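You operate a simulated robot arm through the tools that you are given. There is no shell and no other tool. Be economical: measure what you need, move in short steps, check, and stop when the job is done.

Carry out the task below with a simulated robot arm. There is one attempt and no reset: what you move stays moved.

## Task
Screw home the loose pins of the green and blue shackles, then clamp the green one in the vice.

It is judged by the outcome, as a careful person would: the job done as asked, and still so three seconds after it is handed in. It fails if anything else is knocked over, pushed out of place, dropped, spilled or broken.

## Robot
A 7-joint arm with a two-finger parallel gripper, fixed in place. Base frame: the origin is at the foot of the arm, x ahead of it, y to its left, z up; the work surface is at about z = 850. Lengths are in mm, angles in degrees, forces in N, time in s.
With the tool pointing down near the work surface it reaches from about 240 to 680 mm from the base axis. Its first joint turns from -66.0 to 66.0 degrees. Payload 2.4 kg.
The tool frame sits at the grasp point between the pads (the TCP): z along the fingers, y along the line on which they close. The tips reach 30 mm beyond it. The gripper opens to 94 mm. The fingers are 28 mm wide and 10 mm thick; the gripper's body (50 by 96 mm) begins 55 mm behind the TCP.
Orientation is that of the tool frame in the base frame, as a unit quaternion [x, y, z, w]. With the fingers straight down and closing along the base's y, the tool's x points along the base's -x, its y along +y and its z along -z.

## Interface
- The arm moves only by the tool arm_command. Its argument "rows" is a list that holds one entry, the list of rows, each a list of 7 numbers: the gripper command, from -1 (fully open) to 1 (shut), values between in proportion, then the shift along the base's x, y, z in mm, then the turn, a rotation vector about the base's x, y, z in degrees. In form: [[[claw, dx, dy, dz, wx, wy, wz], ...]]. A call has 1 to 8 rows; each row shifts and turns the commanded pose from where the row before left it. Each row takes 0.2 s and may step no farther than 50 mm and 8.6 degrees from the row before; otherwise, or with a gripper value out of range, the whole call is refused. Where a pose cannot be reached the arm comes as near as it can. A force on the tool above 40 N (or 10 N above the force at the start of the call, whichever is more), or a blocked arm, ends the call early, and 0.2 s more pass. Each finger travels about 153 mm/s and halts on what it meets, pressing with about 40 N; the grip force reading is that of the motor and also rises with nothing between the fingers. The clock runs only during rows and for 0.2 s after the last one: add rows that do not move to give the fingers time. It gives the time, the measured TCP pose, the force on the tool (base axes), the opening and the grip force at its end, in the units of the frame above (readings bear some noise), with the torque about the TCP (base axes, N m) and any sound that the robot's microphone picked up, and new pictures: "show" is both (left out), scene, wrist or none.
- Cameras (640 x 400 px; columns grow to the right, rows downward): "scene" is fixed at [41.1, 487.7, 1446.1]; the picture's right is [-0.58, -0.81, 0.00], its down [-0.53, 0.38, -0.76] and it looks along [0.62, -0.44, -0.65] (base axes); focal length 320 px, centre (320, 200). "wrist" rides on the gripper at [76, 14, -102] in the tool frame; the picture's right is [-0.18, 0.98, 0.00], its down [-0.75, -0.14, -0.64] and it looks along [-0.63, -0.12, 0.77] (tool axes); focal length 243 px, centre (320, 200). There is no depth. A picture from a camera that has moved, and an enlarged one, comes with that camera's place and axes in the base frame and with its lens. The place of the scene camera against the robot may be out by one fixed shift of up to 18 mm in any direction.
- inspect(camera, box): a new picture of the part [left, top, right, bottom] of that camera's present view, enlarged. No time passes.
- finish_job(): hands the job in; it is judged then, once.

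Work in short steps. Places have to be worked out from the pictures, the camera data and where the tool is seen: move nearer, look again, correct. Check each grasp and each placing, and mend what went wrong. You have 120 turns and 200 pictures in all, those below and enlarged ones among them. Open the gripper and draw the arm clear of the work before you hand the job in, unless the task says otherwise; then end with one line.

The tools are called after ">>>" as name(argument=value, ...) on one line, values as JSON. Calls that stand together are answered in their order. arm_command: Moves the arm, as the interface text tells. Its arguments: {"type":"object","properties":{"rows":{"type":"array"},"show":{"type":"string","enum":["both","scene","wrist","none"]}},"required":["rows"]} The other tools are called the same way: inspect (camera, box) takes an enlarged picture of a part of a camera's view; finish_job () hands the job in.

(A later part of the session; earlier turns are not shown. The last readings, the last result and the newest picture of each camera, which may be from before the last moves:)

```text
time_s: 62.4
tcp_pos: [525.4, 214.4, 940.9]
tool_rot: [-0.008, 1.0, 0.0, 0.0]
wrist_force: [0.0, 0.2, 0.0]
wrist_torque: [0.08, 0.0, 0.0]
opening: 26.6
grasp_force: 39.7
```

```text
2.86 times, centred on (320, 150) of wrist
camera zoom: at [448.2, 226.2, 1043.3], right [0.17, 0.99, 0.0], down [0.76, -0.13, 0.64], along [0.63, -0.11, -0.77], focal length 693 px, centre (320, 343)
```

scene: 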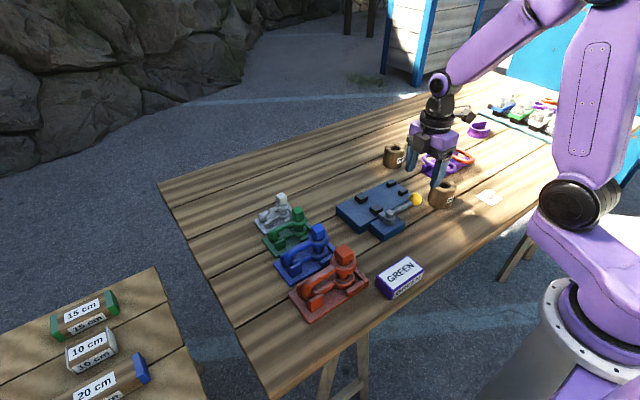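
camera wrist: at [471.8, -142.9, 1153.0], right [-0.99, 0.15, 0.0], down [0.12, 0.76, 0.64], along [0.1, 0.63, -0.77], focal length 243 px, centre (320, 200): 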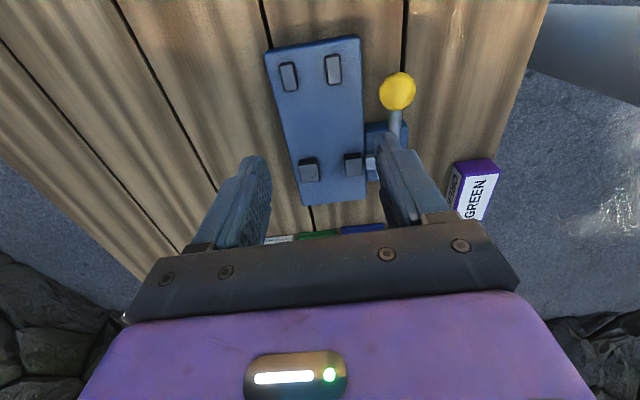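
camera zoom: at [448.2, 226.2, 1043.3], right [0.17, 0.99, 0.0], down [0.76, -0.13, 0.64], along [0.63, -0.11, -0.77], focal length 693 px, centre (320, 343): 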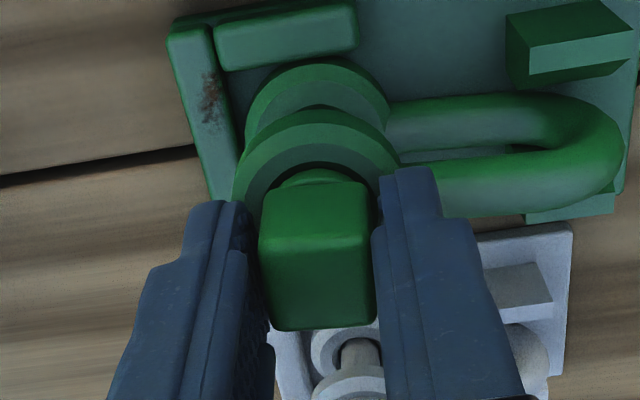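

Firm grip. Lifting slowly 20 mm and checking whether the shackle comes up without the tray.

>>> arm_command(rows=[[[1, 0, 0, 5, 0, 0, 0], [1, 0, 0, 7, 0, 0, 0], [1, 0, 0, 8, 0, 0, 0], [1, 0, 0, 0, 0, 0, 0]]], show="none")

>>> inspect(camera="scene", box=[240, 180, 340, 260])

>>> inspect(camera="wrist", box=[220, 80, 420, 220])

```text
time_s: 63.4
tcp_pos: [525.1, 215.0, 960.8]
tool_rot: [-0.008, 1.0, -0.001, 0.0]
wrist_force: [0.3, -0.3, -3.4]
wrist_torque: [-0.05, 0.01, -0.01]
opening: 26.7
grasp_force: 40.3
```

```text
5.00 times, centred on (290, 220) of scene
camera zoom: at [41.1, 487.7, 1446.1], right [-0.58, -0.81, 0.0], down [-0.53, 0.38, -0.76], along [0.62, -0.44, -0.65], focal length 1601 px, centre (470, 100)
```

zoom: 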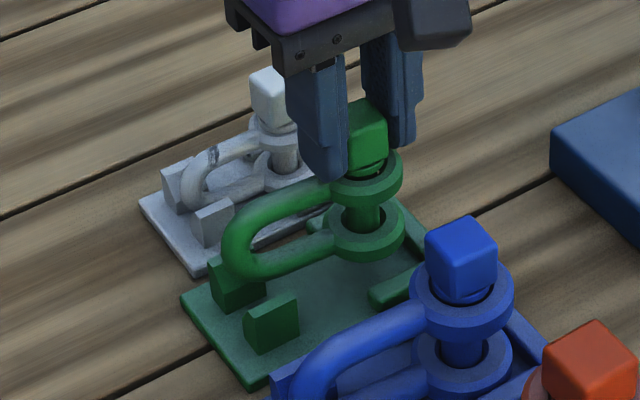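

```text
2.86 times, centred on (320, 150) of wrist
camera zoom: at [448.5, 226.7, 1063.3], right [0.17, 0.99, 0.0], down [0.76, -0.13, 0.64], along [0.63, -0.11, -0.77], focal length 693 px, centre (320, 343)
```

zoom: 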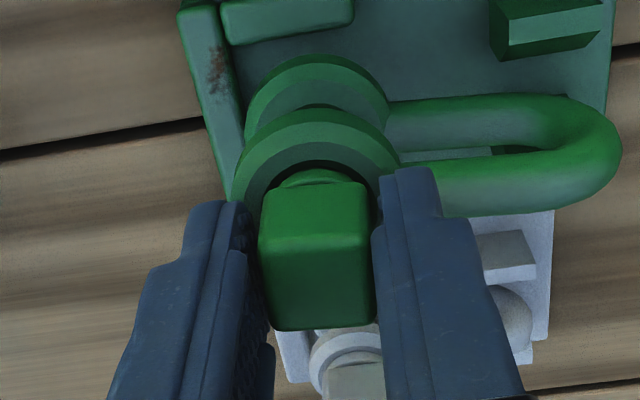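

Lifted level and clean (~0.35 kg). Raising and carrying over the vice: target pin at (490, -12), bow toward +y so the leg lies between the jaws.

>>> arm_command(rows=[[[1, 0, 0, 25, 0, 0, 0], [1, 0, 0, 25, 0, 0, -0.5], [1, -6, -38, 0, 0, 0, -0.5], [1, -6, -38, 0, 0, 0, 0], [1, -6, -38, 0, 0, 0, 0], [1, -6, -38, 0, 0, 0, 0], [1, -6, -38, 0, 0, 0, 0], [1, -5, -37, 0, 0, 0, 0]]])

>>> inspect(camera="scene", box=[330, 150, 430, 240])

>>> inspect(camera="wrist", box=[220, 60, 420, 210])

```text
time_s: 65.2
tcp_pos: [490.7, -13.5, 1011.6]
tool_rot: [0.0, 1.0, 0.0, 0.0]
wrist_force: [0.0, -0.5, -2.0]
wrist_torque: [-0.02, 0.03, 0.01]
opening: 26.5
grasp_force: 40.0
camera wrist: at [413.9, 0.3, 1113.1], right [0.18, 0.98, 0.0], down [0.75, -0.14, 0.64], along [0.63, -0.12, -0.77], focal length 243 px, centre (320, 200)
```

scene: 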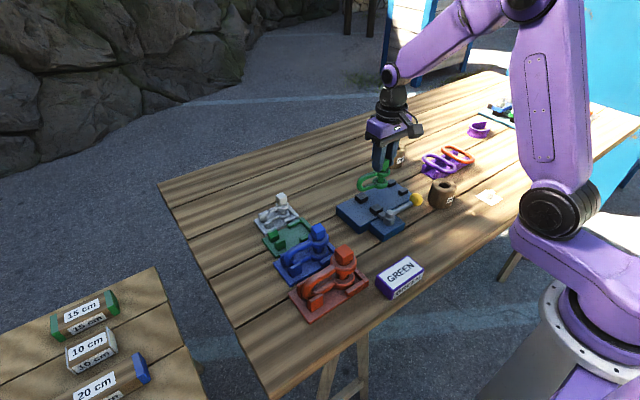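
wrist: 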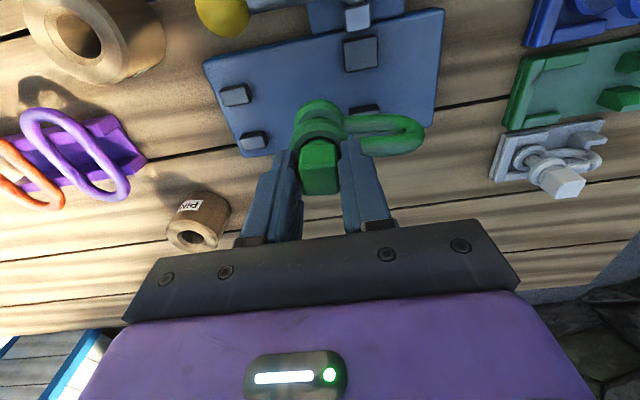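

```text
4.44 times, centred on (380, 195) of scene
camera zoom: at [41.1, 487.7, 1446.1], right [-0.58, -0.81, 0.0], down [-0.53, 0.38, -0.76], along [0.62, -0.44, -0.65], focal length 1423 px, centre (53, 222)
```

zoom: 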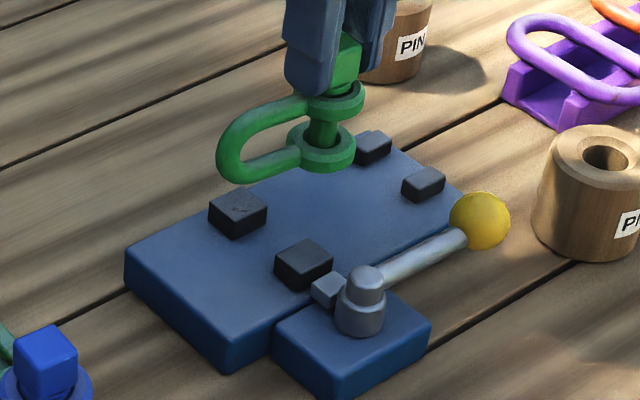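

```text
2.67 times, centred on (320, 135) of wrist
camera zoom: at [413.9, 0.3, 1113.1], right [0.18, 0.98, 0.0], down [0.75, -0.14, 0.64], along [0.63, -0.12, -0.77], focal length 647 px, centre (320, 373)
```

zoom: 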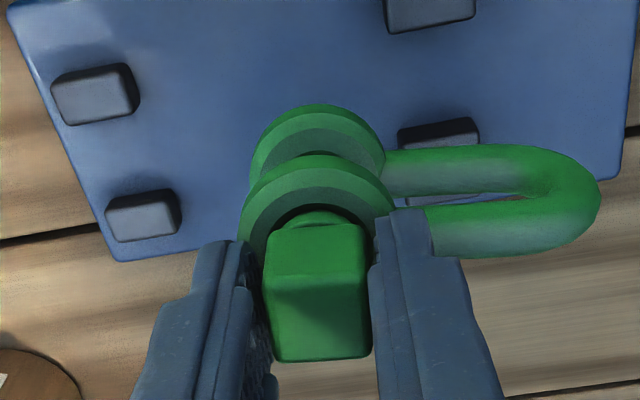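

Alignment looks right: leg x≈484–498 within jaws 465.6–500, eye clear of jaw edge by ~5 mm. Shifting -3 mm in x and descending.

>>> arm_command(rows=[[[1, -3, 0, -20, 0, 0, 0], [1, 0, 0, -17, 0, 0, 0], [1, 0, 0, 0, 0, 0, 0]]], show="none")

>>> inspect(camera="scene", box=[330, 150, 430, 240])

>>> inspect(camera="wrist", box=[220, 60, 420, 210])

```text
time_s: 66.0
tcp_pos: [488.3, -13.9, 976.0]
tool_rot: [0.002, 1.0, 0.0, 0.002]
wrist_force: [-5.0, -10.8, 22.7]
wrist_torque: [0.11, 0.04, 0.04]
opening: 26.5
grasp_force: 39.9
```

```text
4.44 times, centred on (380, 195) of scene
camera zoom: at [40.6, 487.4, 1446.2], right [-0.58, -0.81, 0.0], down [-0.53, 0.38, -0.76], along [0.62, -0.44, -0.65], focal length 1423 px, centre (53, 222)
```

zoom: 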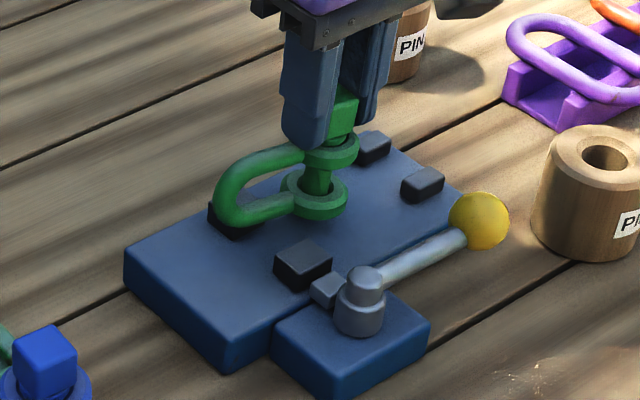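

```text
2.67 times, centred on (320, 135) of wrist
camera zoom: at [411.3, -0.9, 1077.2], right [0.19, 0.98, 0.0], down [0.75, -0.14, 0.65], along [0.63, -0.12, -0.76], focal length 647 px, centre (320, 373)
```

zoom: 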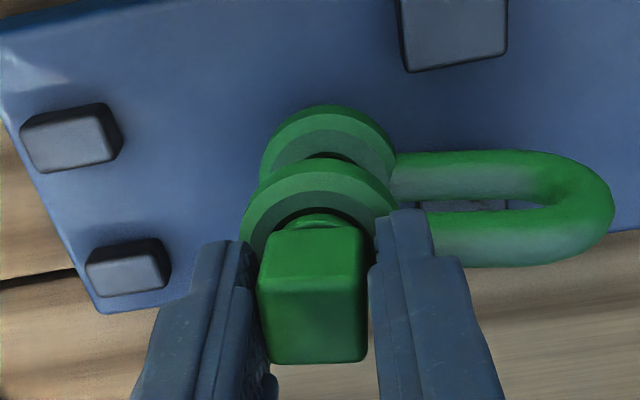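

Leg touched the far jaw's top (22.7 N). Raising 5 mm, moving to the gap centre (-6 mm) and descending again.

>>> arm_command(rows=[[[1, 0, 0, 6, 0, 0, 0], [1, -6, 0, 0, 0, 0, 0], [1, 0, 0, 0, 0, 0, 0]]], show="none")

>>> inspect(camera="wrist", box=[240, 60, 440, 210])

>>> inspect(camera="scene", box=[350, 170, 430, 230])

```text
time_s: 66.8
tcp_pos: [481.3, -12.3, 979.8]
tool_rot: [0.0, 1.0, 0.0, -0.001]
wrist_force: [0.0, -1.0, -2.7]
wrist_torque: [-0.08, 0.04, -0.03]
opening: 26.6
grasp_force: 40.4
```

```text
2.67 times, centred on (340, 135) of wrist
camera zoom: at [404.4, 0.7, 1082.1], right [0.18, 0.98, 0.0], down [0.75, -0.14, 0.64], along [0.63, -0.12, -0.77], focal length 647 px, centre (267, 373)
```

zoom: 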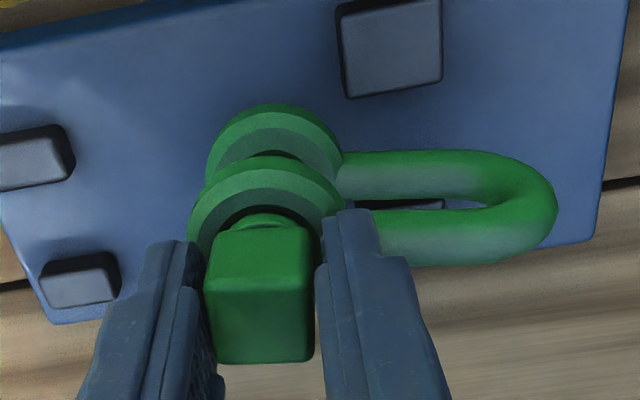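

```text
6.67 times, centred on (390, 200) of scene
camera zoom: at [41.1, 487.7, 1446.1], right [-0.58, -0.81, 0.0], down [-0.53, 0.38, -0.76], along [0.62, -0.44, -0.65], focal length 2134 px, centre (-147, 200)
```

zoom: 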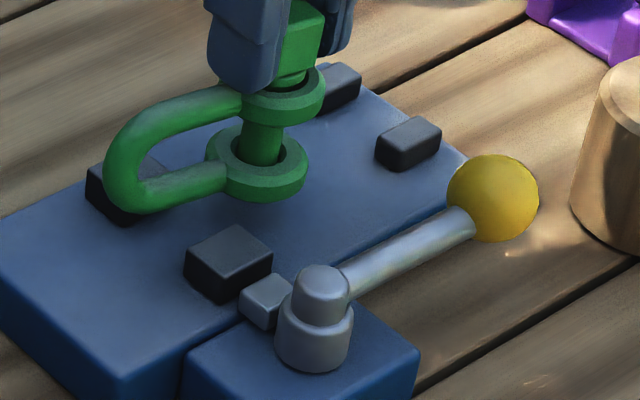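

Leg now lies well inside the gap. Descending in small steps until contact.

>>> arm_command(rows=[[[1, 0, 0, -6, 0, 0, 0], [1, 0, 0, -6, 0, 0, 0], [1, 0, 0, 0, 0, 0, 0]]], show="none")

>>> inspect(camera="scene", box=[350, 170, 430, 230])

```text
time_s: 67.6
tcp_pos: [482.1, -12.3, 968.2]
tool_rot: [0.0, 1.0, 0.0, 0.0]
wrist_force: [0.2, -0.1, -3.4]
wrist_torque: [-0.08, 0.01, -0.02]
opening: 26.7
grasp_force: 40.1
```

```text
6.67 times, centred on (390, 200) of scene
camera zoom: at [41.1, 487.7, 1446.1], right [-0.58, -0.81, 0.0], down [-0.53, 0.38, -0.76], along [0.62, -0.44, -0.65], focal length 2134 px, centre (-147, 200)
```

zoom: 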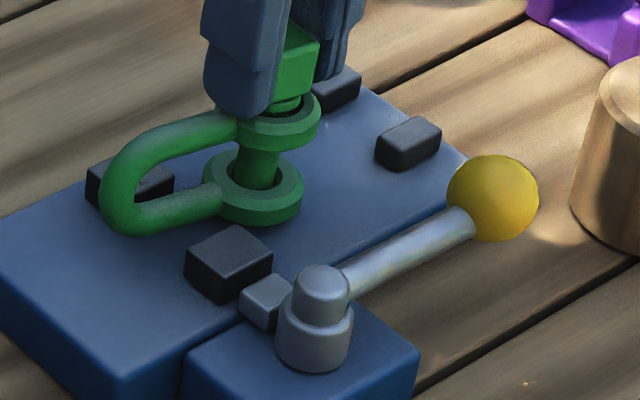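

Now below the previous contact height, no force. Continuing in 2 mm steps to find the plate.

>>> arm_command(rows=[[[1, 0, 0, -3, 0, 0, 0], [1, 0, 0, -2, 0, 0, 0], [1, 0, 0, -2, 0, 0, 0], [1, 0, 0, 0, 0, 0, 0]]], show="none")

>>> inspect(camera="scene", box=[350, 170, 430, 230])

```text
time_s: 68.6
tcp_pos: [482.5, -11.5, 960.5]
tool_rot: [-0.001, 1.0, 0.0, 0.001]
wrist_force: [-5.1, 7.2, 26.7]
wrist_torque: [0.07, 0.39, -0.02]
opening: 26.5
grasp_force: 40.0
```

```text
6.67 times, centred on (390, 200) of scene
camera zoom: at [40.5, 487.9, 1446.0], right [-0.58, -0.81, 0.0], down [-0.53, 0.38, -0.76], along [0.62, -0.44, -0.65], focal length 2134 px, centre (-147, 200)
```

zoom: 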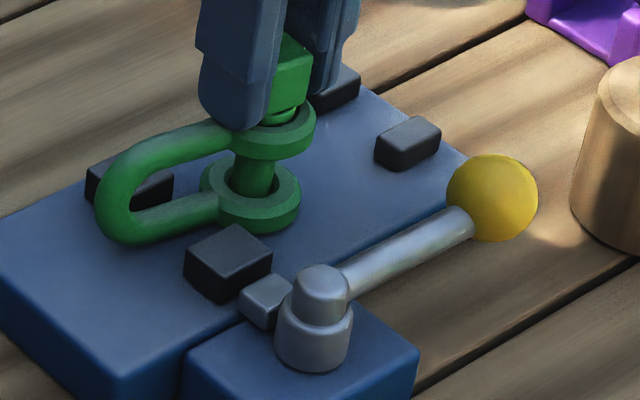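

Seated on the plate (contact at TCP ≈961, matching the plate height). Easing pressure and nudging +x to bring the leg near the far jaw before releasing.

>>> arm_command(rows=[[[1, 0, 0, 1.5, 0, 0, 0], [1, 2, 0, 0, 0, 0, 0], [1, 2, 0, 0, 0, 0, 0], [1, 0, 0, 0, 0, 0, 0]]], show="none")

>>> inspect(camera="wrist", box=[240, 40, 440, 190])

```text
time_s: 69.6
tcp_pos: [484.8, -13.4, 961.4]
tool_rot: [0.0, 1.0, 0.0, -0.002]
wrist_force: [-5.1, -1.8, 5.9]
wrist_torque: [-0.32, 0.38, 0.04]
opening: 26.4
grasp_force: 40.0
```

```text
2.67 times, centred on (340, 115) of wrist
camera zoom: at [408.0, 0.1, 1064.4], right [0.18, 0.98, 0.0], down [0.76, -0.14, 0.64], along [0.63, -0.12, -0.77], focal length 647 px, centre (267, 427)
```

zoom: 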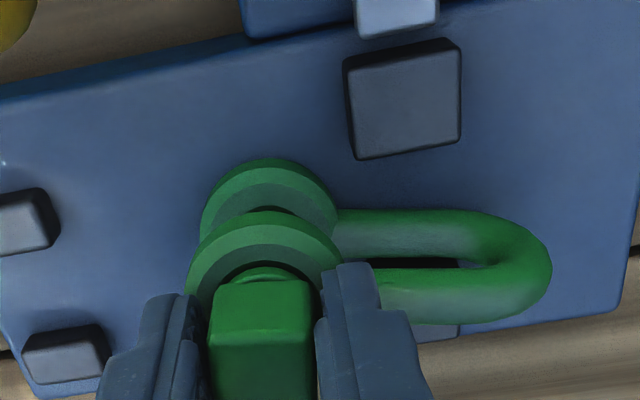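

Shackle stands well with its leg between the jaws. Releasing and rising straight up.

>>> arm_command(rows=[[[0.1, 0, 0, 0, 0, 0, 0], [0.1, 0, 0, 0, 0, 0, 0], [0.1, 0, 0, 30, 0, 0, 0], [0.1, 0, 0, 45, 0, 0, 0], [0, 0, 0, 0, 0, 0, 0]]], show="none")

>>> inspect(camera="scene", box=[340, 160, 440, 235])

>>> inspect(camera="wrist", box=[220, 50, 420, 200])

```text
time_s: 70.8
tcp_pos: [483.8, -11.6, 1037.1]
tool_rot: [0.001, 1.0, 0.001, 0.0]
wrist_force: [-0.4, -0.3, -1.0]
wrist_torque: [0.02, -0.02, -0.01]
opening: 46.7
grasp_force: 0.0
```

```text
5.33 times, centred on (390, 198) of scene
camera zoom: at [41.1, 487.7, 1446.1], right [-0.58, -0.81, 0.0], down [-0.53, 0.38, -0.76], along [0.62, -0.44, -0.65], focal length 1707 px, centre (-53, 213)
```

zoom: 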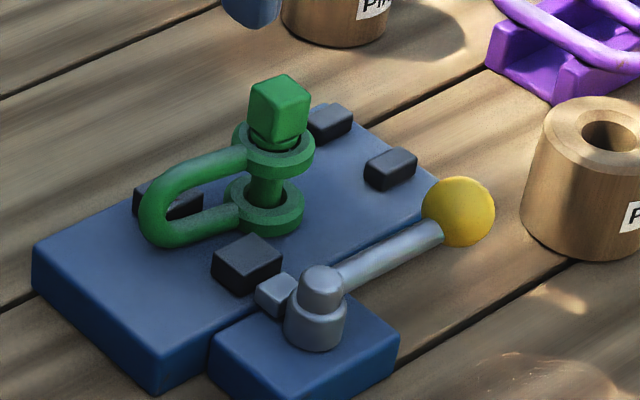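

```text
2.67 times, centred on (320, 125) of wrist
camera zoom: at [407.5, 1.0, 1139.5], right [0.18, 0.98, 0.0], down [0.75, -0.14, 0.64], along [0.63, -0.12, -0.77], focal length 647 px, centre (320, 400)
```

zoom: 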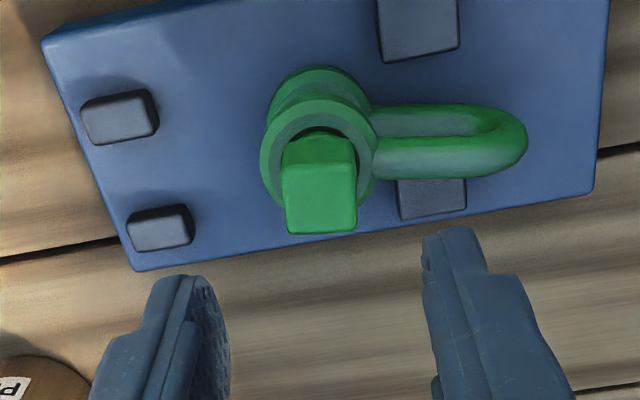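

Shackle stands upright in position. Going to the lever ball with yaw +92°.

>>> arm_command(rows=[[[-0.4, -9.5, -6.5, 0, 0, 0, 8.4], [-0.4, -9.5, -6.5, 0, 0, 0, 8.4], [-0.4, -9.5, -6.5, 0, 0, 0, 8.4], [-0.4, -9.5, -6.5, 0, 0, 0, 8.4], [-0.4, -9.5, -6.5, 0, 0, 0, 8.4], [-0.4, -9.5, -6.5, 0, 0, 0, 8.4], [-0.4, -9.5, -6.5, 0, 0, 0, 8.4], [-0.4, -9.5, -6.5, 0, 0, 0, 8.4]]], show="none")

>>> arm_command(rows=[[[-0.4, 0, 0, -20, 0, 0, 8.4], [-0.4, 0, 0, -20, 0, 0, 8.4], [-0.4, 0, 0, -20, 0, 0, 7], [-0.4, 0, 0, 0, 0, 0, 0]]], show="wrist")

```text
time_s: 72.6
tcp_pos: [408.2, -63.8, 1036.6]
tool_rot: [-0.555, 0.832, -0.001, 0.0]
wrist_force: [-0.9, -0.5, 0.6]
wrist_torque: [0.02, -0.01, -0.01]
opening: 66.0
grasp_force: 0.0
```

```text
time_s: 73.6
tcp_pos: [410.7, -65.7, 976.5]
tool_rot: [0.714, -0.7, 0.0, -0.002]
wrist_force: [-0.3, -0.1, 0.2]
wrist_torque: [0.02, 0.0, 0.01]
opening: 66.0
grasp_force: 0.0
camera wrist: at [396.1, -142.7, 1078.9], right [-0.99, 0.16, 0.0], down [0.13, 0.76, 0.64], along [0.11, 0.63, -0.77], focal length 243 px, centre (320, 200)
```

wrist: 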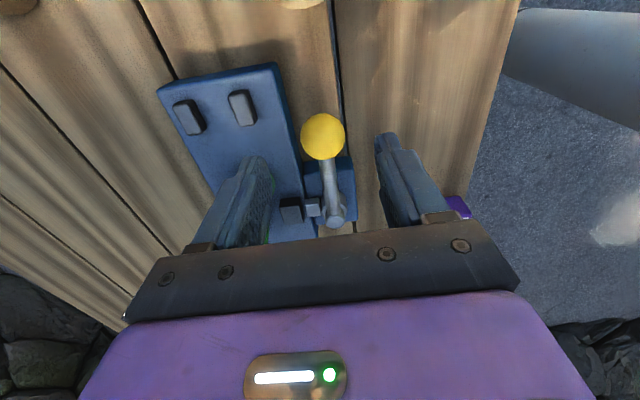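

Ball is centred between the fingers. Descending 55 mm and gripping it.

>>> arm_command(rows=[[[-0.4, -1, 0, -30, 0, 0, 0], [-0.4, -1, 0, -26, 0, 0, 0], [-0.4, 0, 0, 0, 0, 0, 0], [0.5, 0, 0, 0, 0, 0, 0], [0.5, 0, 0, 0, 0, 0, 0]]], show="none")

>>> arm_command(rows=[[[0.5, -9.6, 0.7, 0, 0, 0, -6], [0.5, -9.5, 1.7, 0, 0, 0, -6], [0.5, -9.2, 2.8, 0, 0, 0, -6], [0.5, -8.8, 3.8, 0, 0, 0, -6], [0.5, -8.3, 4.7, 0, 0, 0, -6], [0.5, 0, 0, 0, 0, 0, 0]]], show="none")

>>> inspect(camera="scene", box=[340, 160, 440, 235])

```text
time_s: 74.8
tcp_pos: [408.9, -64.4, 921.4]
tool_rot: [0.713, -0.701, 0.0, 0.001]
wrist_force: [0.1, -1.2, -7.5]
wrist_torque: [-0.1, -0.16, -0.1]
opening: 33.6
grasp_force: 44.7
```

```text
time_s: 76.2
tcp_pos: [360.7, -49.6, 921.2]
tool_rot: [-0.508, 0.861, 0.001, -0.002]
wrist_force: [-2.5, -1.0, -19.3]
wrist_torque: [-0.25, 0.15, 0.09]
opening: 33.3
grasp_force: 44.9
```

```text
5.33 times, centred on (390, 198) of scene
camera zoom: at [41.2, 487.7, 1446.1], right [-0.58, -0.81, 0.0], down [-0.53, 0.38, -0.76], along [0.62, -0.44, -0.65], focal length 1707 px, centre (-53, 213)
```

zoom: 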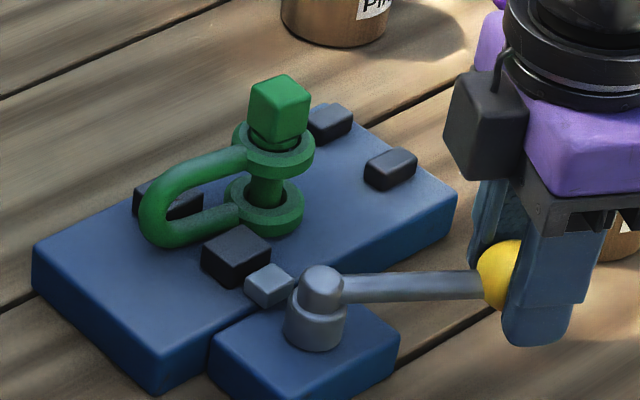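

Jaw is approaching the leg. Continuing to ~48° in smaller steps.

>>> arm_command(rows=[[[0.5, -7.8, 5.2, -1.5, 0, 0, -6], [0.5, -7.4, 6.0, 0, 0, 0, -6], [0.5, -6.8, 6.8, 0, 0, 0, -6], [0.5, 0, 0, 0, 0, 0, 0]]], show="none")

>>> inspect(camera="scene", box=[340, 160, 440, 235])

```text
time_s: 77.2
tcp_pos: [340.1, -32.6, 919.1]
tool_rot: [-0.366, 0.931, -0.002, 0.002]
wrist_force: [4.6, -3.4, 18.5]
wrist_torque: [0.2, -0.39, -0.34]
opening: 33.2
grasp_force: 45.2
```

```text
5.33 times, centred on (390, 198) of scene
camera zoom: at [41.0, 487.7, 1446.1], right [-0.58, -0.81, 0.0], down [-0.53, 0.38, -0.76], along [0.62, -0.44, -0.65], focal length 1707 px, centre (-53, 213)
```

zoom: 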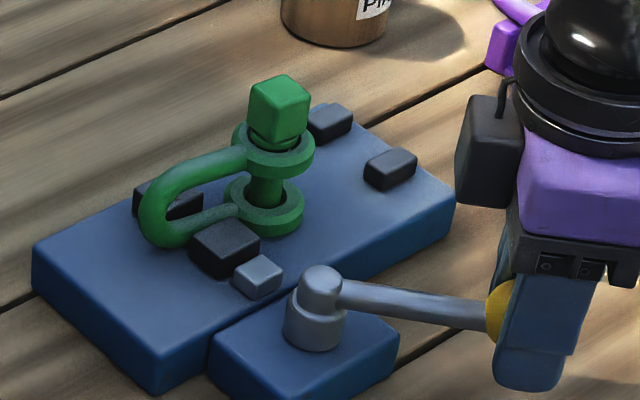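

Nearly touching. Continuing by 6° steps and watching the tangential force.

>>> arm_command(rows=[[[0.5, -6.1, 7.5, 0, 0, 0, -6], [0.5, -5.2, 8.1, 0, 0, 0, -6], [0.5, 0, 0, 0, 0, 0, 0]]], show="none")

>>> inspect(camera="scene", box=[340, 160, 440, 235])

```text
time_s: 78.0
tcp_pos: [330.7, -16.3, 919.3]
tool_rot: [-0.267, 0.964, 0.0, 0.002]
wrist_force: [12.9, 6.2, 9.9]
wrist_torque: [0.16, -0.29, -0.07]
opening: 33.3
grasp_force: 45.4
```

```text
5.33 times, centred on (390, 198) of scene
camera zoom: at [41.3, 487.9, 1446.0], right [-0.58, -0.81, 0.0], down [-0.53, 0.38, -0.76], along [0.62, -0.44, -0.65], focal length 1707 px, centre (-53, 213)
```

zoom: 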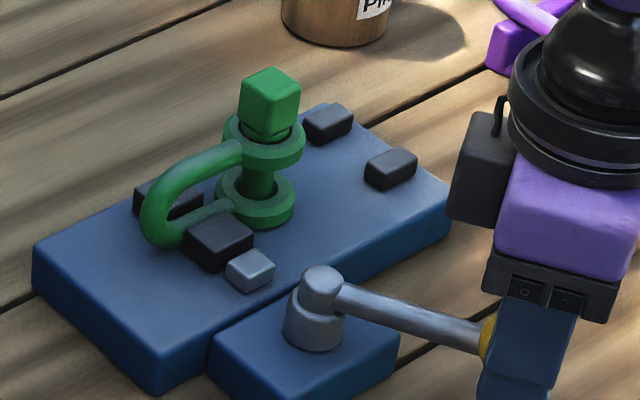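

Jaw has contacted and is squaring the leg against the far jaw. Continuing to tighten.

>>> arm_command(rows=[[[0.5, -3.4, 8.4, 0, 0, 0, -6], [0.5, -2.6, 4.5, 0, 0, 0, -3], [0.5, 0, 0, 0, 0, 0, 0]]], show="none")

>>> inspect(camera="scene", box=[340, 160, 440, 235])

```text
time_s: 78.8
tcp_pos: [323.5, -3.4, 920.7]
tool_rot: [-0.19, 0.982, 0.001, 0.002]
wrist_force: [17.3, 3.9, -2.0]
wrist_torque: [-0.21, 0.3, -0.02]
opening: 33.4
grasp_force: 44.9
```

```text
5.33 times, centred on (390, 198) of scene
camera zoom: at [41.6, 487.8, 1446.0], right [-0.58, -0.81, 0.0], down [-0.53, 0.38, -0.76], along [0.62, -0.44, -0.65], focal length 1707 px, centre (-53, 213)
```

zoom: 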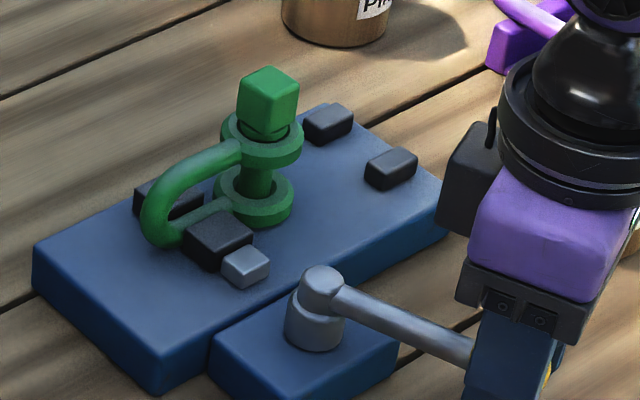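

Force is mostly radial (arc radius slightly large), little tangential resistance yet. Continuing with R≈86.

>>> arm_command(rows=[[[0.5, 0, 8.6, 0, 0, 0, -6], [0.5, 0, 0, 0, 0, 0, 0]]], show="none")

>>> arm_command(rows=[[[0.5, -1, 8.8, 0, 0, 0, -6], [0.5, 0, 0, 0, 0, 0, 0]]], show="none")

>>> inspect(camera="scene", box=[340, 160, 440, 235])

```text
time_s: 79.4
tcp_pos: [321.5, 3.6, 919.8]
tool_rot: [-0.138, 0.99, 0.0, -0.001]
wrist_force: [-0.1, -1.4, 17.1]
wrist_torque: [0.21, -0.85, 0.09]
opening: 33.4
grasp_force: 45.2
```

```text
time_s: 80.0
tcp_pos: [319.8, 13.1, 919.3]
tool_rot: [-0.086, 0.996, 0.0, -0.003]
wrist_force: [-8.0, -4.7, 26.5]
wrist_torque: [-0.06, 0.17, -0.11]
opening: 33.3
grasp_force: 45.3
```

```text
5.33 times, centred on (390, 198) of scene
camera zoom: at [40.6, 487.6, 1446.1], right [-0.58, -0.81, 0.0], down [-0.53, 0.38, -0.76], along [0.62, -0.44, -0.65], focal length 1707 px, centre (-53, 213)
```

zoom: 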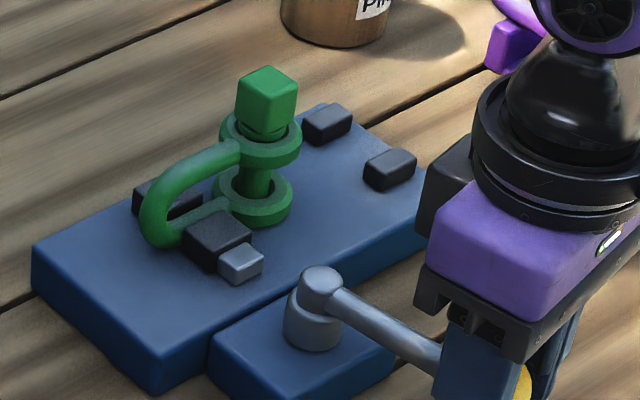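

Still advancing slightly with low tangential force. Relaxing z and continuing.

>>> arm_command(rows=[[[0.5, 0, 7, 1.5, 0, 0, -5], [0.5, 0, 0, 0, 0, 0, 0]]], show="none")

>>> arm_command(rows=[[[0.5, 0, 6, 0, 0, 0, -4], [0.5, 0, 0, 0, 0, 0, 0]]], show="none")

>>> inspect(camera="scene", box=[340, 160, 440, 235])

```text
time_s: 80.6
tcp_pos: [319.5, 19.9, 920.5]
tool_rot: [-0.043, 0.999, -0.001, -0.003]
wrist_force: [-11.3, -4.1, -26.8]
wrist_torque: [-0.04, 0.28, -0.05]
opening: 33.2
grasp_force: 44.7
```

```text
time_s: 81.2
tcp_pos: [319.3, 25.9, 920.6]
tool_rot: [-0.008, 1.0, -0.001, -0.003]
wrist_force: [-13.5, -4.3, -15.4]
wrist_torque: [-0.13, 0.92, -0.22]
opening: 33.6
grasp_force: 45.2
```

```text
5.33 times, centred on (390, 198) of scene
camera zoom: at [40.9, 487.6, 1446.1], right [-0.58, -0.81, 0.0], down [-0.53, 0.38, -0.76], along [0.62, -0.44, -0.65], focal length 1707 px, centre (-53, 213)
```

zoom: 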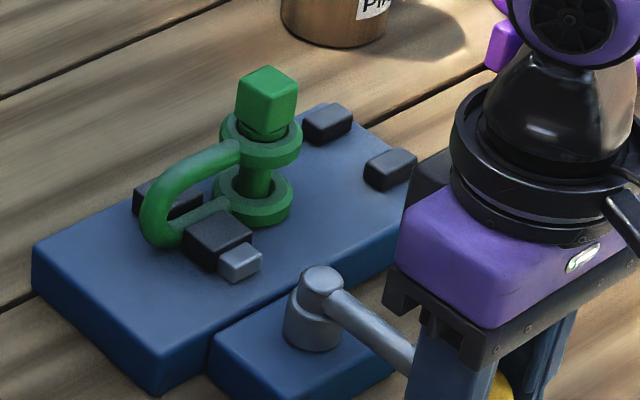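

Lever is at ~90°. Checking whether the leg is actually pinched before going on.

>>> inspect(camera="scene", box=[355, 175, 395, 205])

>>> inspect(camera="wrist", box=[200, 80, 440, 240])

```text
13.33 times, centred on (375, 190) of scene
camera zoom: at [40.9, 487.6, 1446.1], right [-0.58, -0.81, 0.0], down [-0.53, 0.38, -0.76], along [0.62, -0.44, -0.65], focal length 4268 px, centre (-413, 333)
```

zoom: 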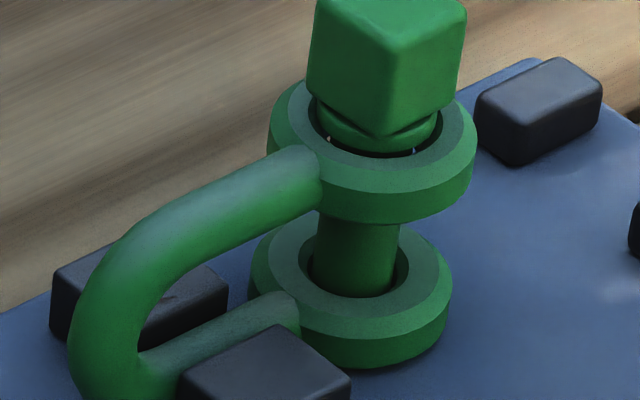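

```text
2.50 times, centred on (320, 160) of wrist
camera zoom: at [243.1, 38.1, 1023.4], right [0.17, 0.99, 0.0], down [0.76, -0.13, 0.64], along [0.63, -0.11, -0.77], focal length 606 px, centre (320, 300)
```

zoom: 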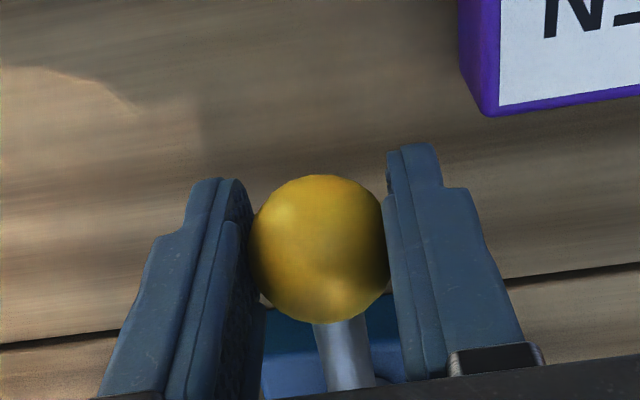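

Jaw and leg look in contact. I'll push the lever slightly farther to find the end stop.

>>> arm_command(rows=[[[0.5, 1, 6, 1, 0, 0, -4], [0.5, 0, 0, 0, 0, 0, 0]]], show="none")

>>> arm_command(rows=[[[0.5, 1, 6, 0, 0, 0, -4], [0.5, 0, 0, 0, 0, 0, 0]]], show="none")

>>> inspect(camera="scene", box=[340, 160, 440, 235])

```text
time_s: 81.8
tcp_pos: [321.4, 32.5, 921.3]
tool_rot: [0.026, 1.0, -0.001, -0.003]
wrist_force: [-17.0, 1.6, -23.2]
wrist_torque: [0.08, 0.29, 0.07]
opening: 33.7
grasp_force: 45.0
```

```text
time_s: 82.4
tcp_pos: [320.8, 36.5, 923.0]
tool_rot: [0.061, 0.998, -0.002, -0.003]
wrist_force: [-22.4, 4.9, -9.2]
wrist_torque: [0.06, 0.12, 0.04]
opening: 33.6
grasp_force: 45.3
```

```text
5.33 times, centred on (390, 198) of scene
camera zoom: at [40.6, 487.9, 1446.0], right [-0.58, -0.81, 0.0], down [-0.53, 0.38, -0.76], along [0.62, -0.44, -0.65], focal length 1707 px, centre (-53, 213)
```

zoom: 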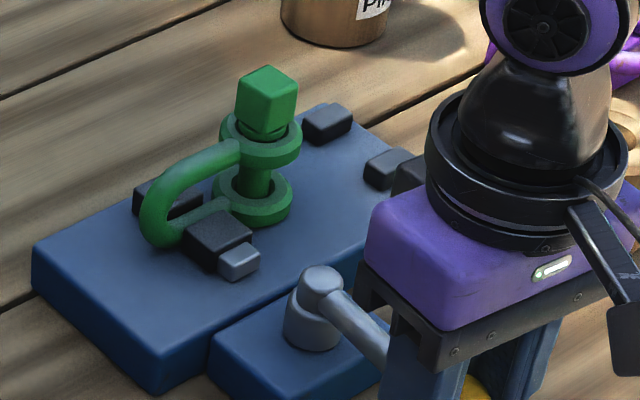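

Still moving freely past 90°, jaw static against the leg. Continuing with a corrected radius to look for the stop.

>>> arm_command(rows=[[[0.5, -3, 8, 0, 0, 0, -5], [0.5, 1, 8, 0, 0, 0, -5], [0.5, 0, 0, 0, 0, 0, 0]]], show="none")

>>> inspect(camera="scene", box=[340, 160, 440, 235])

```text
time_s: 82.9
tcp_pos: [323.8, 42.3, 921.9]
tool_rot: [0.114, 0.993, -0.001, 0.0]
wrist_force: [3.2, -8.5, 1.7]
wrist_torque: [-0.18, 0.03, 0.2]
opening: 33.5
grasp_force: 45.2
stopped in row 2: the force on the tool passed its limit at 60 N (the readings are from after the stop); the commanded pose is now the measured one
```

```text
5.33 times, centred on (390, 198) of scene
camera zoom: at [41.2, 487.5, 1446.2], right [-0.58, -0.81, 0.0], down [-0.53, 0.38, -0.76], along [0.62, -0.44, -0.65], focal length 1707 px, centre (-53, 213)
```

zoom: 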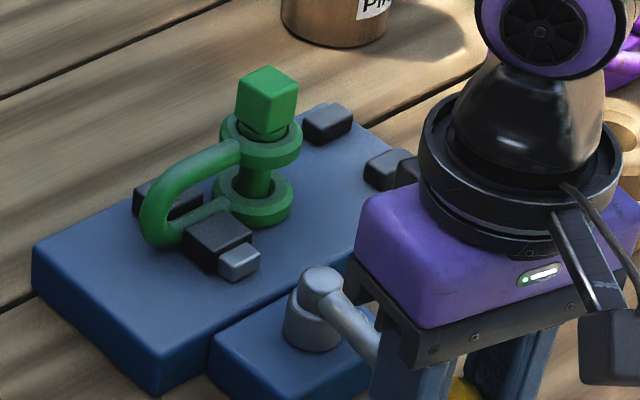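

End stop reached at ~100° (over-centre). Releasing the ball and rising to check.

>>> arm_command(rows=[[[-0.2, 0, 0, 0, 0, 0, 0], [-0.2, 0, 0, 0, 0, 0, 0], [-0.2, 0, 0, 40, 0, 0, 0], [-0.2, 0, 0, 45, 0, 0, 0], [-0.2, 0, 0, 30, 0, 0, 7]]])

>>> inspect(camera="scene", box=[340, 160, 440, 235])

>>> inspect(camera="wrist", box=[220, 50, 420, 200])

```text
time_s: 84.1
tcp_pos: [320.3, 43.6, 1037.5]
tool_rot: [0.053, 0.999, 0.0, 0.001]
wrist_force: [-0.3, -0.7, 0.7]
wrist_torque: [0.02, 0.01, 0.01]
opening: 56.4
grasp_force: 0.1
camera wrist: at [246.0, 64.5, 1139.3], right [0.29, 0.96, 0.0], down [0.73, -0.22, 0.64], along [0.62, -0.18, -0.77], focal length 243 px, centre (320, 200)
```

scene: 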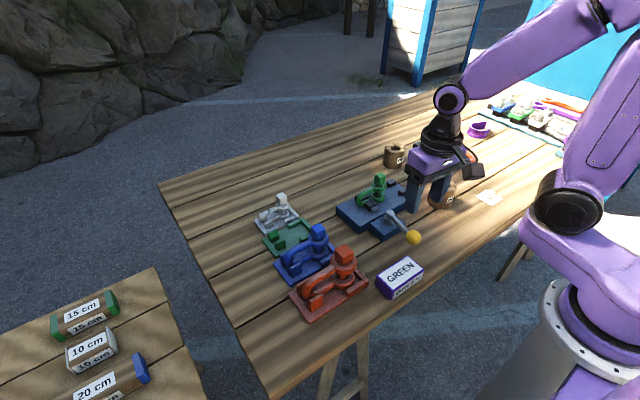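
wrist: 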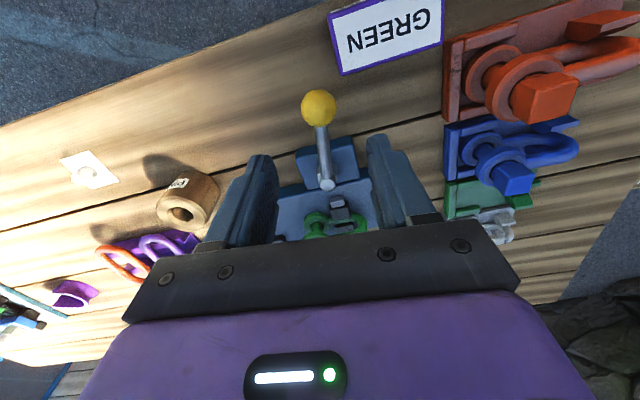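

```text
5.33 times, centred on (390, 198) of scene
camera zoom: at [41.1, 487.7, 1446.1], right [-0.58, -0.81, 0.0], down [-0.53, 0.38, -0.76], along [0.62, -0.44, -0.65], focal length 1707 px, centre (-53, 213)
```

zoom: 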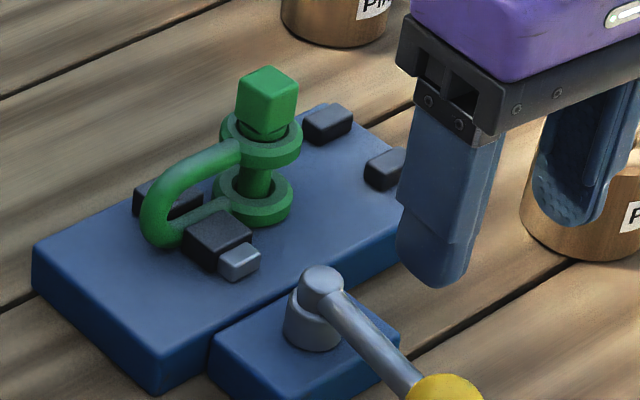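

```text
2.67 times, centred on (320, 125) of wrist
camera zoom: at [246.0, 64.5, 1139.3], right [0.29, 0.96, 0.0], down [0.73, -0.22, 0.64], along [0.62, -0.18, -0.77], focal length 647 px, centre (320, 400)
```

zoom: 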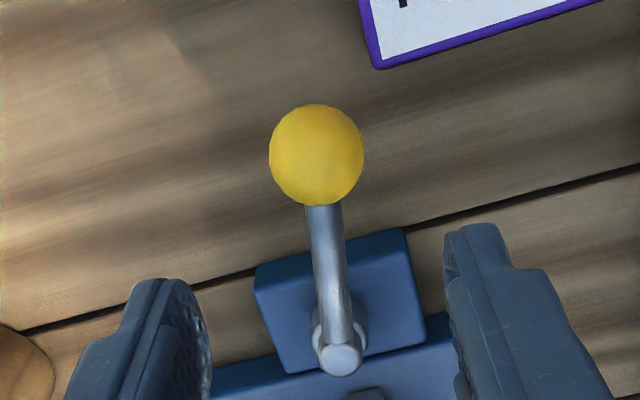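

Lever holds. Moving over the vice to view the clamped leg from above.

>>> arm_command(rows=[[[-0.6, 40, -10, 10, 0, 0, 0], [-0.6, 40, -10, 0, 0, 0, 0], [-0.6, 40, 0, 0, 0, 0, 6], [-0.6, 0, 0, 0, 0, 0, 0]]], show="none")

>>> inspect(camera="wrist", box=[250, 80, 410, 200])

```text
time_s: 85.1
tcp_pos: [442.3, 22.3, 1045.3]
tool_rot: [0.0, 1.0, 0.001, 0.001]
wrist_force: [0.0, 0.3, -0.4]
wrist_torque: [0.02, 0.0, -0.03]
opening: 75.3
grasp_force: 0.1
```

```text
3.33 times, centred on (330, 140) of wrist
camera zoom: at [365.2, 36.0, 1149.1], right [0.18, 0.98, 0.0], down [0.75, -0.14, 0.64], along [0.63, -0.12, -0.77], focal length 809 px, centre (287, 400)
```

zoom: 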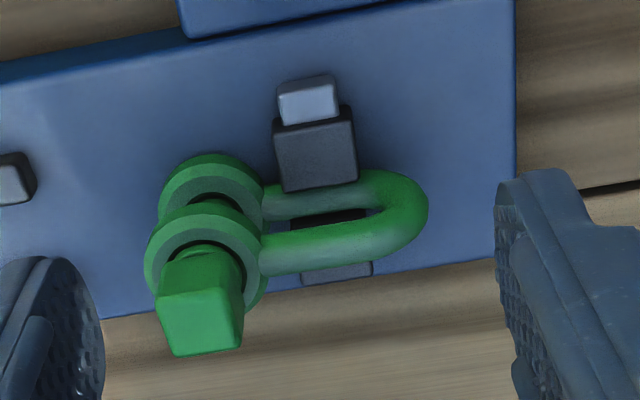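

Leg is held between near and far jaws with no visible gap. I'll do a gentle tug test on the pin head to confirm the clamp.

>>> arm_command(rows=[[[0, 24, -17, 0, 0, 0, 2], [0, 24, -18, -20, 0, 0, 2], [0, 0, 0, -30, 0, 0, 0], [0, 0, 0, -14, 0, 0, 0], [0, 0, 0, 0, 0, 0, 0]]], show="none")

>>> inspect(camera="wrist", box=[220, 80, 420, 220])

```text
time_s: 86.3
tcp_pos: [489.6, -12.6, 981.4]
tool_rot: [-0.036, 0.999, 0.0, 0.001]
wrist_force: [0.3, 0.0, -0.3]
wrist_torque: [0.0, 0.02, 0.02]
opening: 47.1
grasp_force: 0.2
```

```text
2.86 times, centred on (320, 150) of wrist
camera zoom: at [412.5, -4.0, 1084.1], right [0.12, 0.99, 0.0], down [0.76, -0.09, 0.64], along [0.64, -0.07, -0.77], focal length 693 px, centre (320, 343)
```

zoom: 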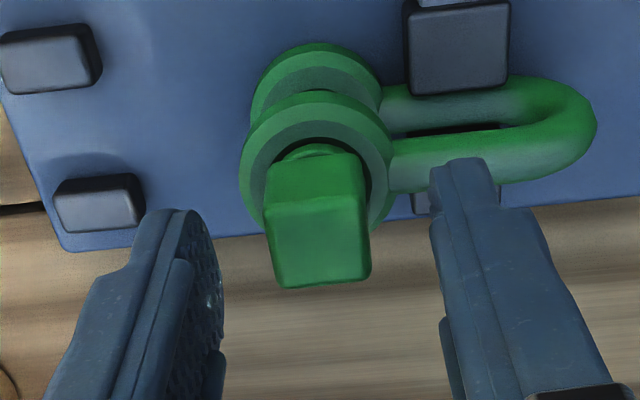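

>>> arm_command(rows=[[[0, 0, 0, -17, 0, 0, 2], [0, 0, 0, 0, 0, 0, 0], [0.6, 0, 0, 0, 0, 0, 0], [0.6, 0, 0, 0, 0, 0, 0]]], show="none")

>>> arm_command(rows=[[[0.6, 0, -2, 0, 0, 0, 0], [0.6, 0, -2, 0, 0, 0, 0]]], show="none")

```text
time_s: 87.3
tcp_pos: [490.0, -11.7, 964.4]
tool_rot: [-0.052, 0.999, -0.001, 0.001]
wrist_force: [1.4, -3.2, 0.1]
wrist_torque: [-0.13, -0.09, 0.0]
opening: 21.4
grasp_force: 39.7
```

```text
time_s: 87.9
tcp_pos: [490.3, -12.8, 965.6]
tool_rot: [-0.054, 0.999, 0.001, 0.001]
wrist_force: [4.3, 17.8, -0.5]
wrist_torque: [0.43, -0.04, 0.05]
opening: 21.2
grasp_force: 40.0
```

The clamp holds (18 N at 1 mm). Notably grip now reads 21 mm—the square head—whereas earlier 26.6 mm was likely the round flange, so I should recheck tightness with this proper square grip: small clockwise turn.

>>> arm_command(rows=[[[0.6, 0, 4, 0, 0, 0, 0], [1, 0, 0, 0, 0, 0, -3], [1, 0, 0, 0, 0, 0, -3], [1, 0, 0, 0, 0, 0, 0]]], show="none")

>>> inspect(camera="wrist", box=[220, 80, 420, 220])

```text
time_s: 88.9
tcp_pos: [491.3, -12.7, 966.6]
tool_rot: [0.001, 1.0, 0.0, 0.003]
wrist_force: [8.0, 8.5, -0.5]
wrist_torque: [0.19, -0.43, 0.0]
opening: 21.2
grasp_force: 40.1
```

```text
2.86 times, centred on (320, 150) of wrist
camera zoom: at [413.4, 1.0, 1068.2], right [0.19, 0.98, 0.0], down [0.75, -0.14, 0.64], along [0.63, -0.12, -0.76], focal length 693 px, centre (320, 343)
```

zoom: 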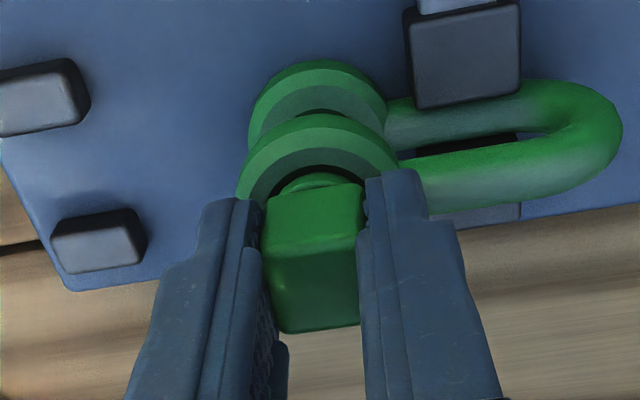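

No torque at all; so the pin may not be home. Turning on with this square grip.

>>> arm_command(rows=[[[1, 0, 0, 0, 0, 0, -6], [1, 0, 0, 0, 0, 0, -6], [1, 0, 0, 0, 0, 0, -6], [1, 0, 0, 0, 0, 0, 0]]], show="none")

>>> inspect(camera="wrist", box=[220, 80, 420, 220])

>>> inspect(camera="scene", box=[350, 160, 420, 220])

```text
time_s: 89.9
tcp_pos: [488.2, -12.0, 966.4]
tool_rot: [0.157, 0.988, -0.001, -0.002]
wrist_force: [-7.7, 5.7, -1.0]
wrist_torque: [0.63, 0.51, 1.09]
opening: 24.1
grasp_force: 40.0
```

```text
2.86 times, centred on (320, 150) of wrist
camera zoom: at [420.4, 24.1, 1068.2], right [0.48, 0.88, 0.0], down [0.68, -0.37, 0.64], along [0.56, -0.31, -0.77], focal length 693 px, centre (320, 343)
```

zoom: 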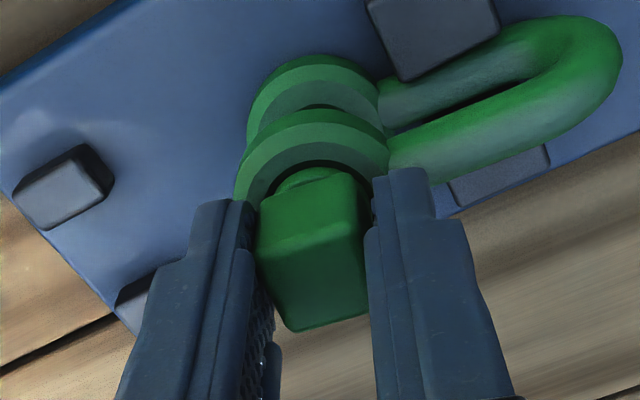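

```text
6.67 times, centred on (385, 190) of scene
camera zoom: at [40.9, 487.9, 1446.0], right [-0.58, -0.81, 0.0], down [-0.53, 0.38, -0.76], along [0.62, -0.44, -0.65], focal length 2134 px, centre (-113, 267)
```

zoom: 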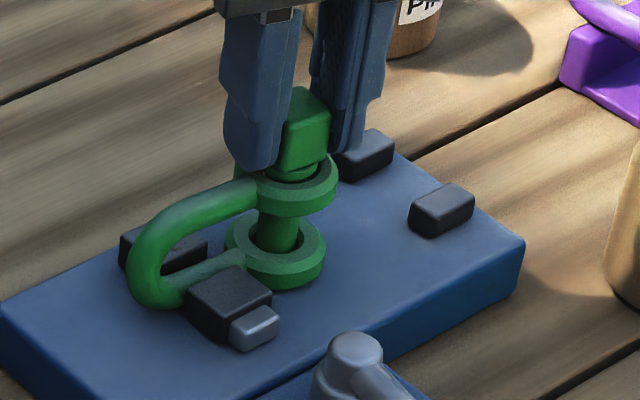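

Torque 1.09 N·m with the square head prying the fingers: green is at its hard stop. Relieving, releasing and rising; then a same check on blue.

>>> arm_command(rows=[[[1, 0, 0, 0, 0, 0, 7], [1, 0, 0, 0, 0, 0, 7], [0, 0, 0, 0, 0, 0, 0], [0, 0, 0, 0, 0, 0, 0], [0, 0, 0, 30, 0, 0, 0], [0, 0, 0, 30, 0, 0, 0]]], show="none")

>>> inspect(camera="scene", box=[340, 160, 440, 235])

>>> inspect(camera="scene", box=[290, 215, 340, 265])

```text
time_s: 91.3
tcp_pos: [488.8, -9.8, 1027.3]
tool_rot: [0.035, 0.999, 0.001, 0.0]
wrist_force: [-0.3, 0.3, 0.3]
wrist_torque: [0.02, 0.01, 0.01]
opening: 47.1
grasp_force: 0.0
```

```text
5.33 times, centred on (390, 198) of scene
camera zoom: at [41.1, 487.7, 1446.1], right [-0.58, -0.81, 0.0], down [-0.53, 0.38, -0.76], along [0.62, -0.44, -0.65], focal length 1707 px, centre (-53, 213)
```

zoom: 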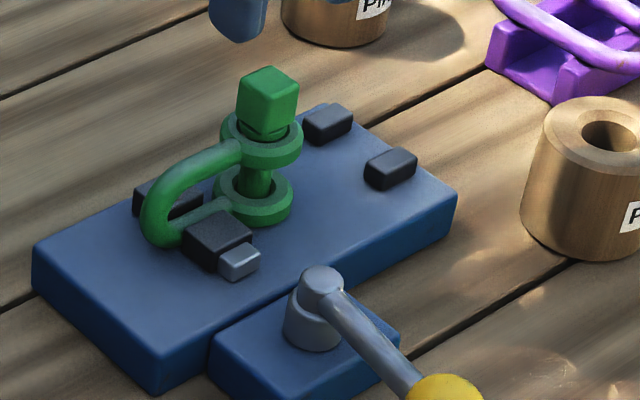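

```text
8.00 times, centred on (315, 240) of scene
camera zoom: at [41.1, 487.7, 1446.1], right [-0.58, -0.81, 0.0], down [-0.53, 0.38, -0.76], along [0.62, -0.44, -0.65], focal length 2561 px, centre (360, -120)
```

zoom: 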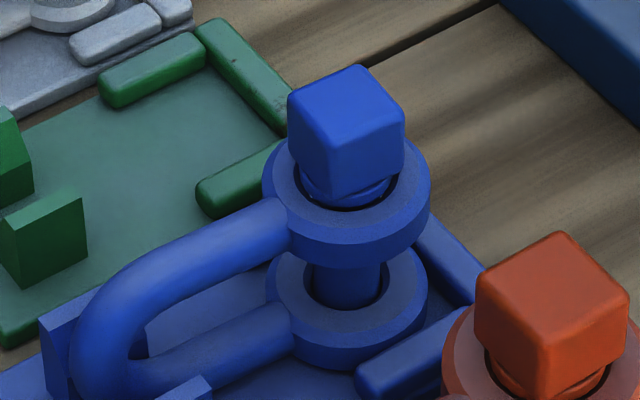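

Green firmly clamped. Moving to blue to confirm its tightness with a grip above the flange.

>>> arm_command(rows=[[[0, -7, 38, 0, 0, 0, 1], [0, -7, 38, 0, 0, 0, 1], [0, -7, 38, 0, 0, 0, 1], [0, -7, 37, 0, 0, 0, 1], [0, -7, 37, 0, 0, 0, 0], [0, -7, 37, -35, 0, 0, 0], [0, 0, 0, 0, 0, 0, 0]]], show="none")

>>> inspect(camera="wrist", box=[220, 80, 420, 220])

```text
refused: row 6 steps farther than a row can; nothing moved
```

```text
2.86 times, centred on (320, 150) of wrist
camera zoom: at [413.6, 6.8, 1128.5], right [0.25, 0.97, 0.0], down [0.74, -0.19, 0.64], along [0.62, -0.16, -0.77], focal length 693 px, centre (320, 343)
```

zoom: 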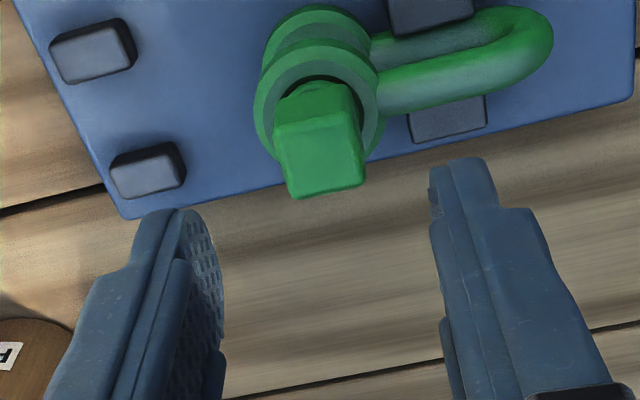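

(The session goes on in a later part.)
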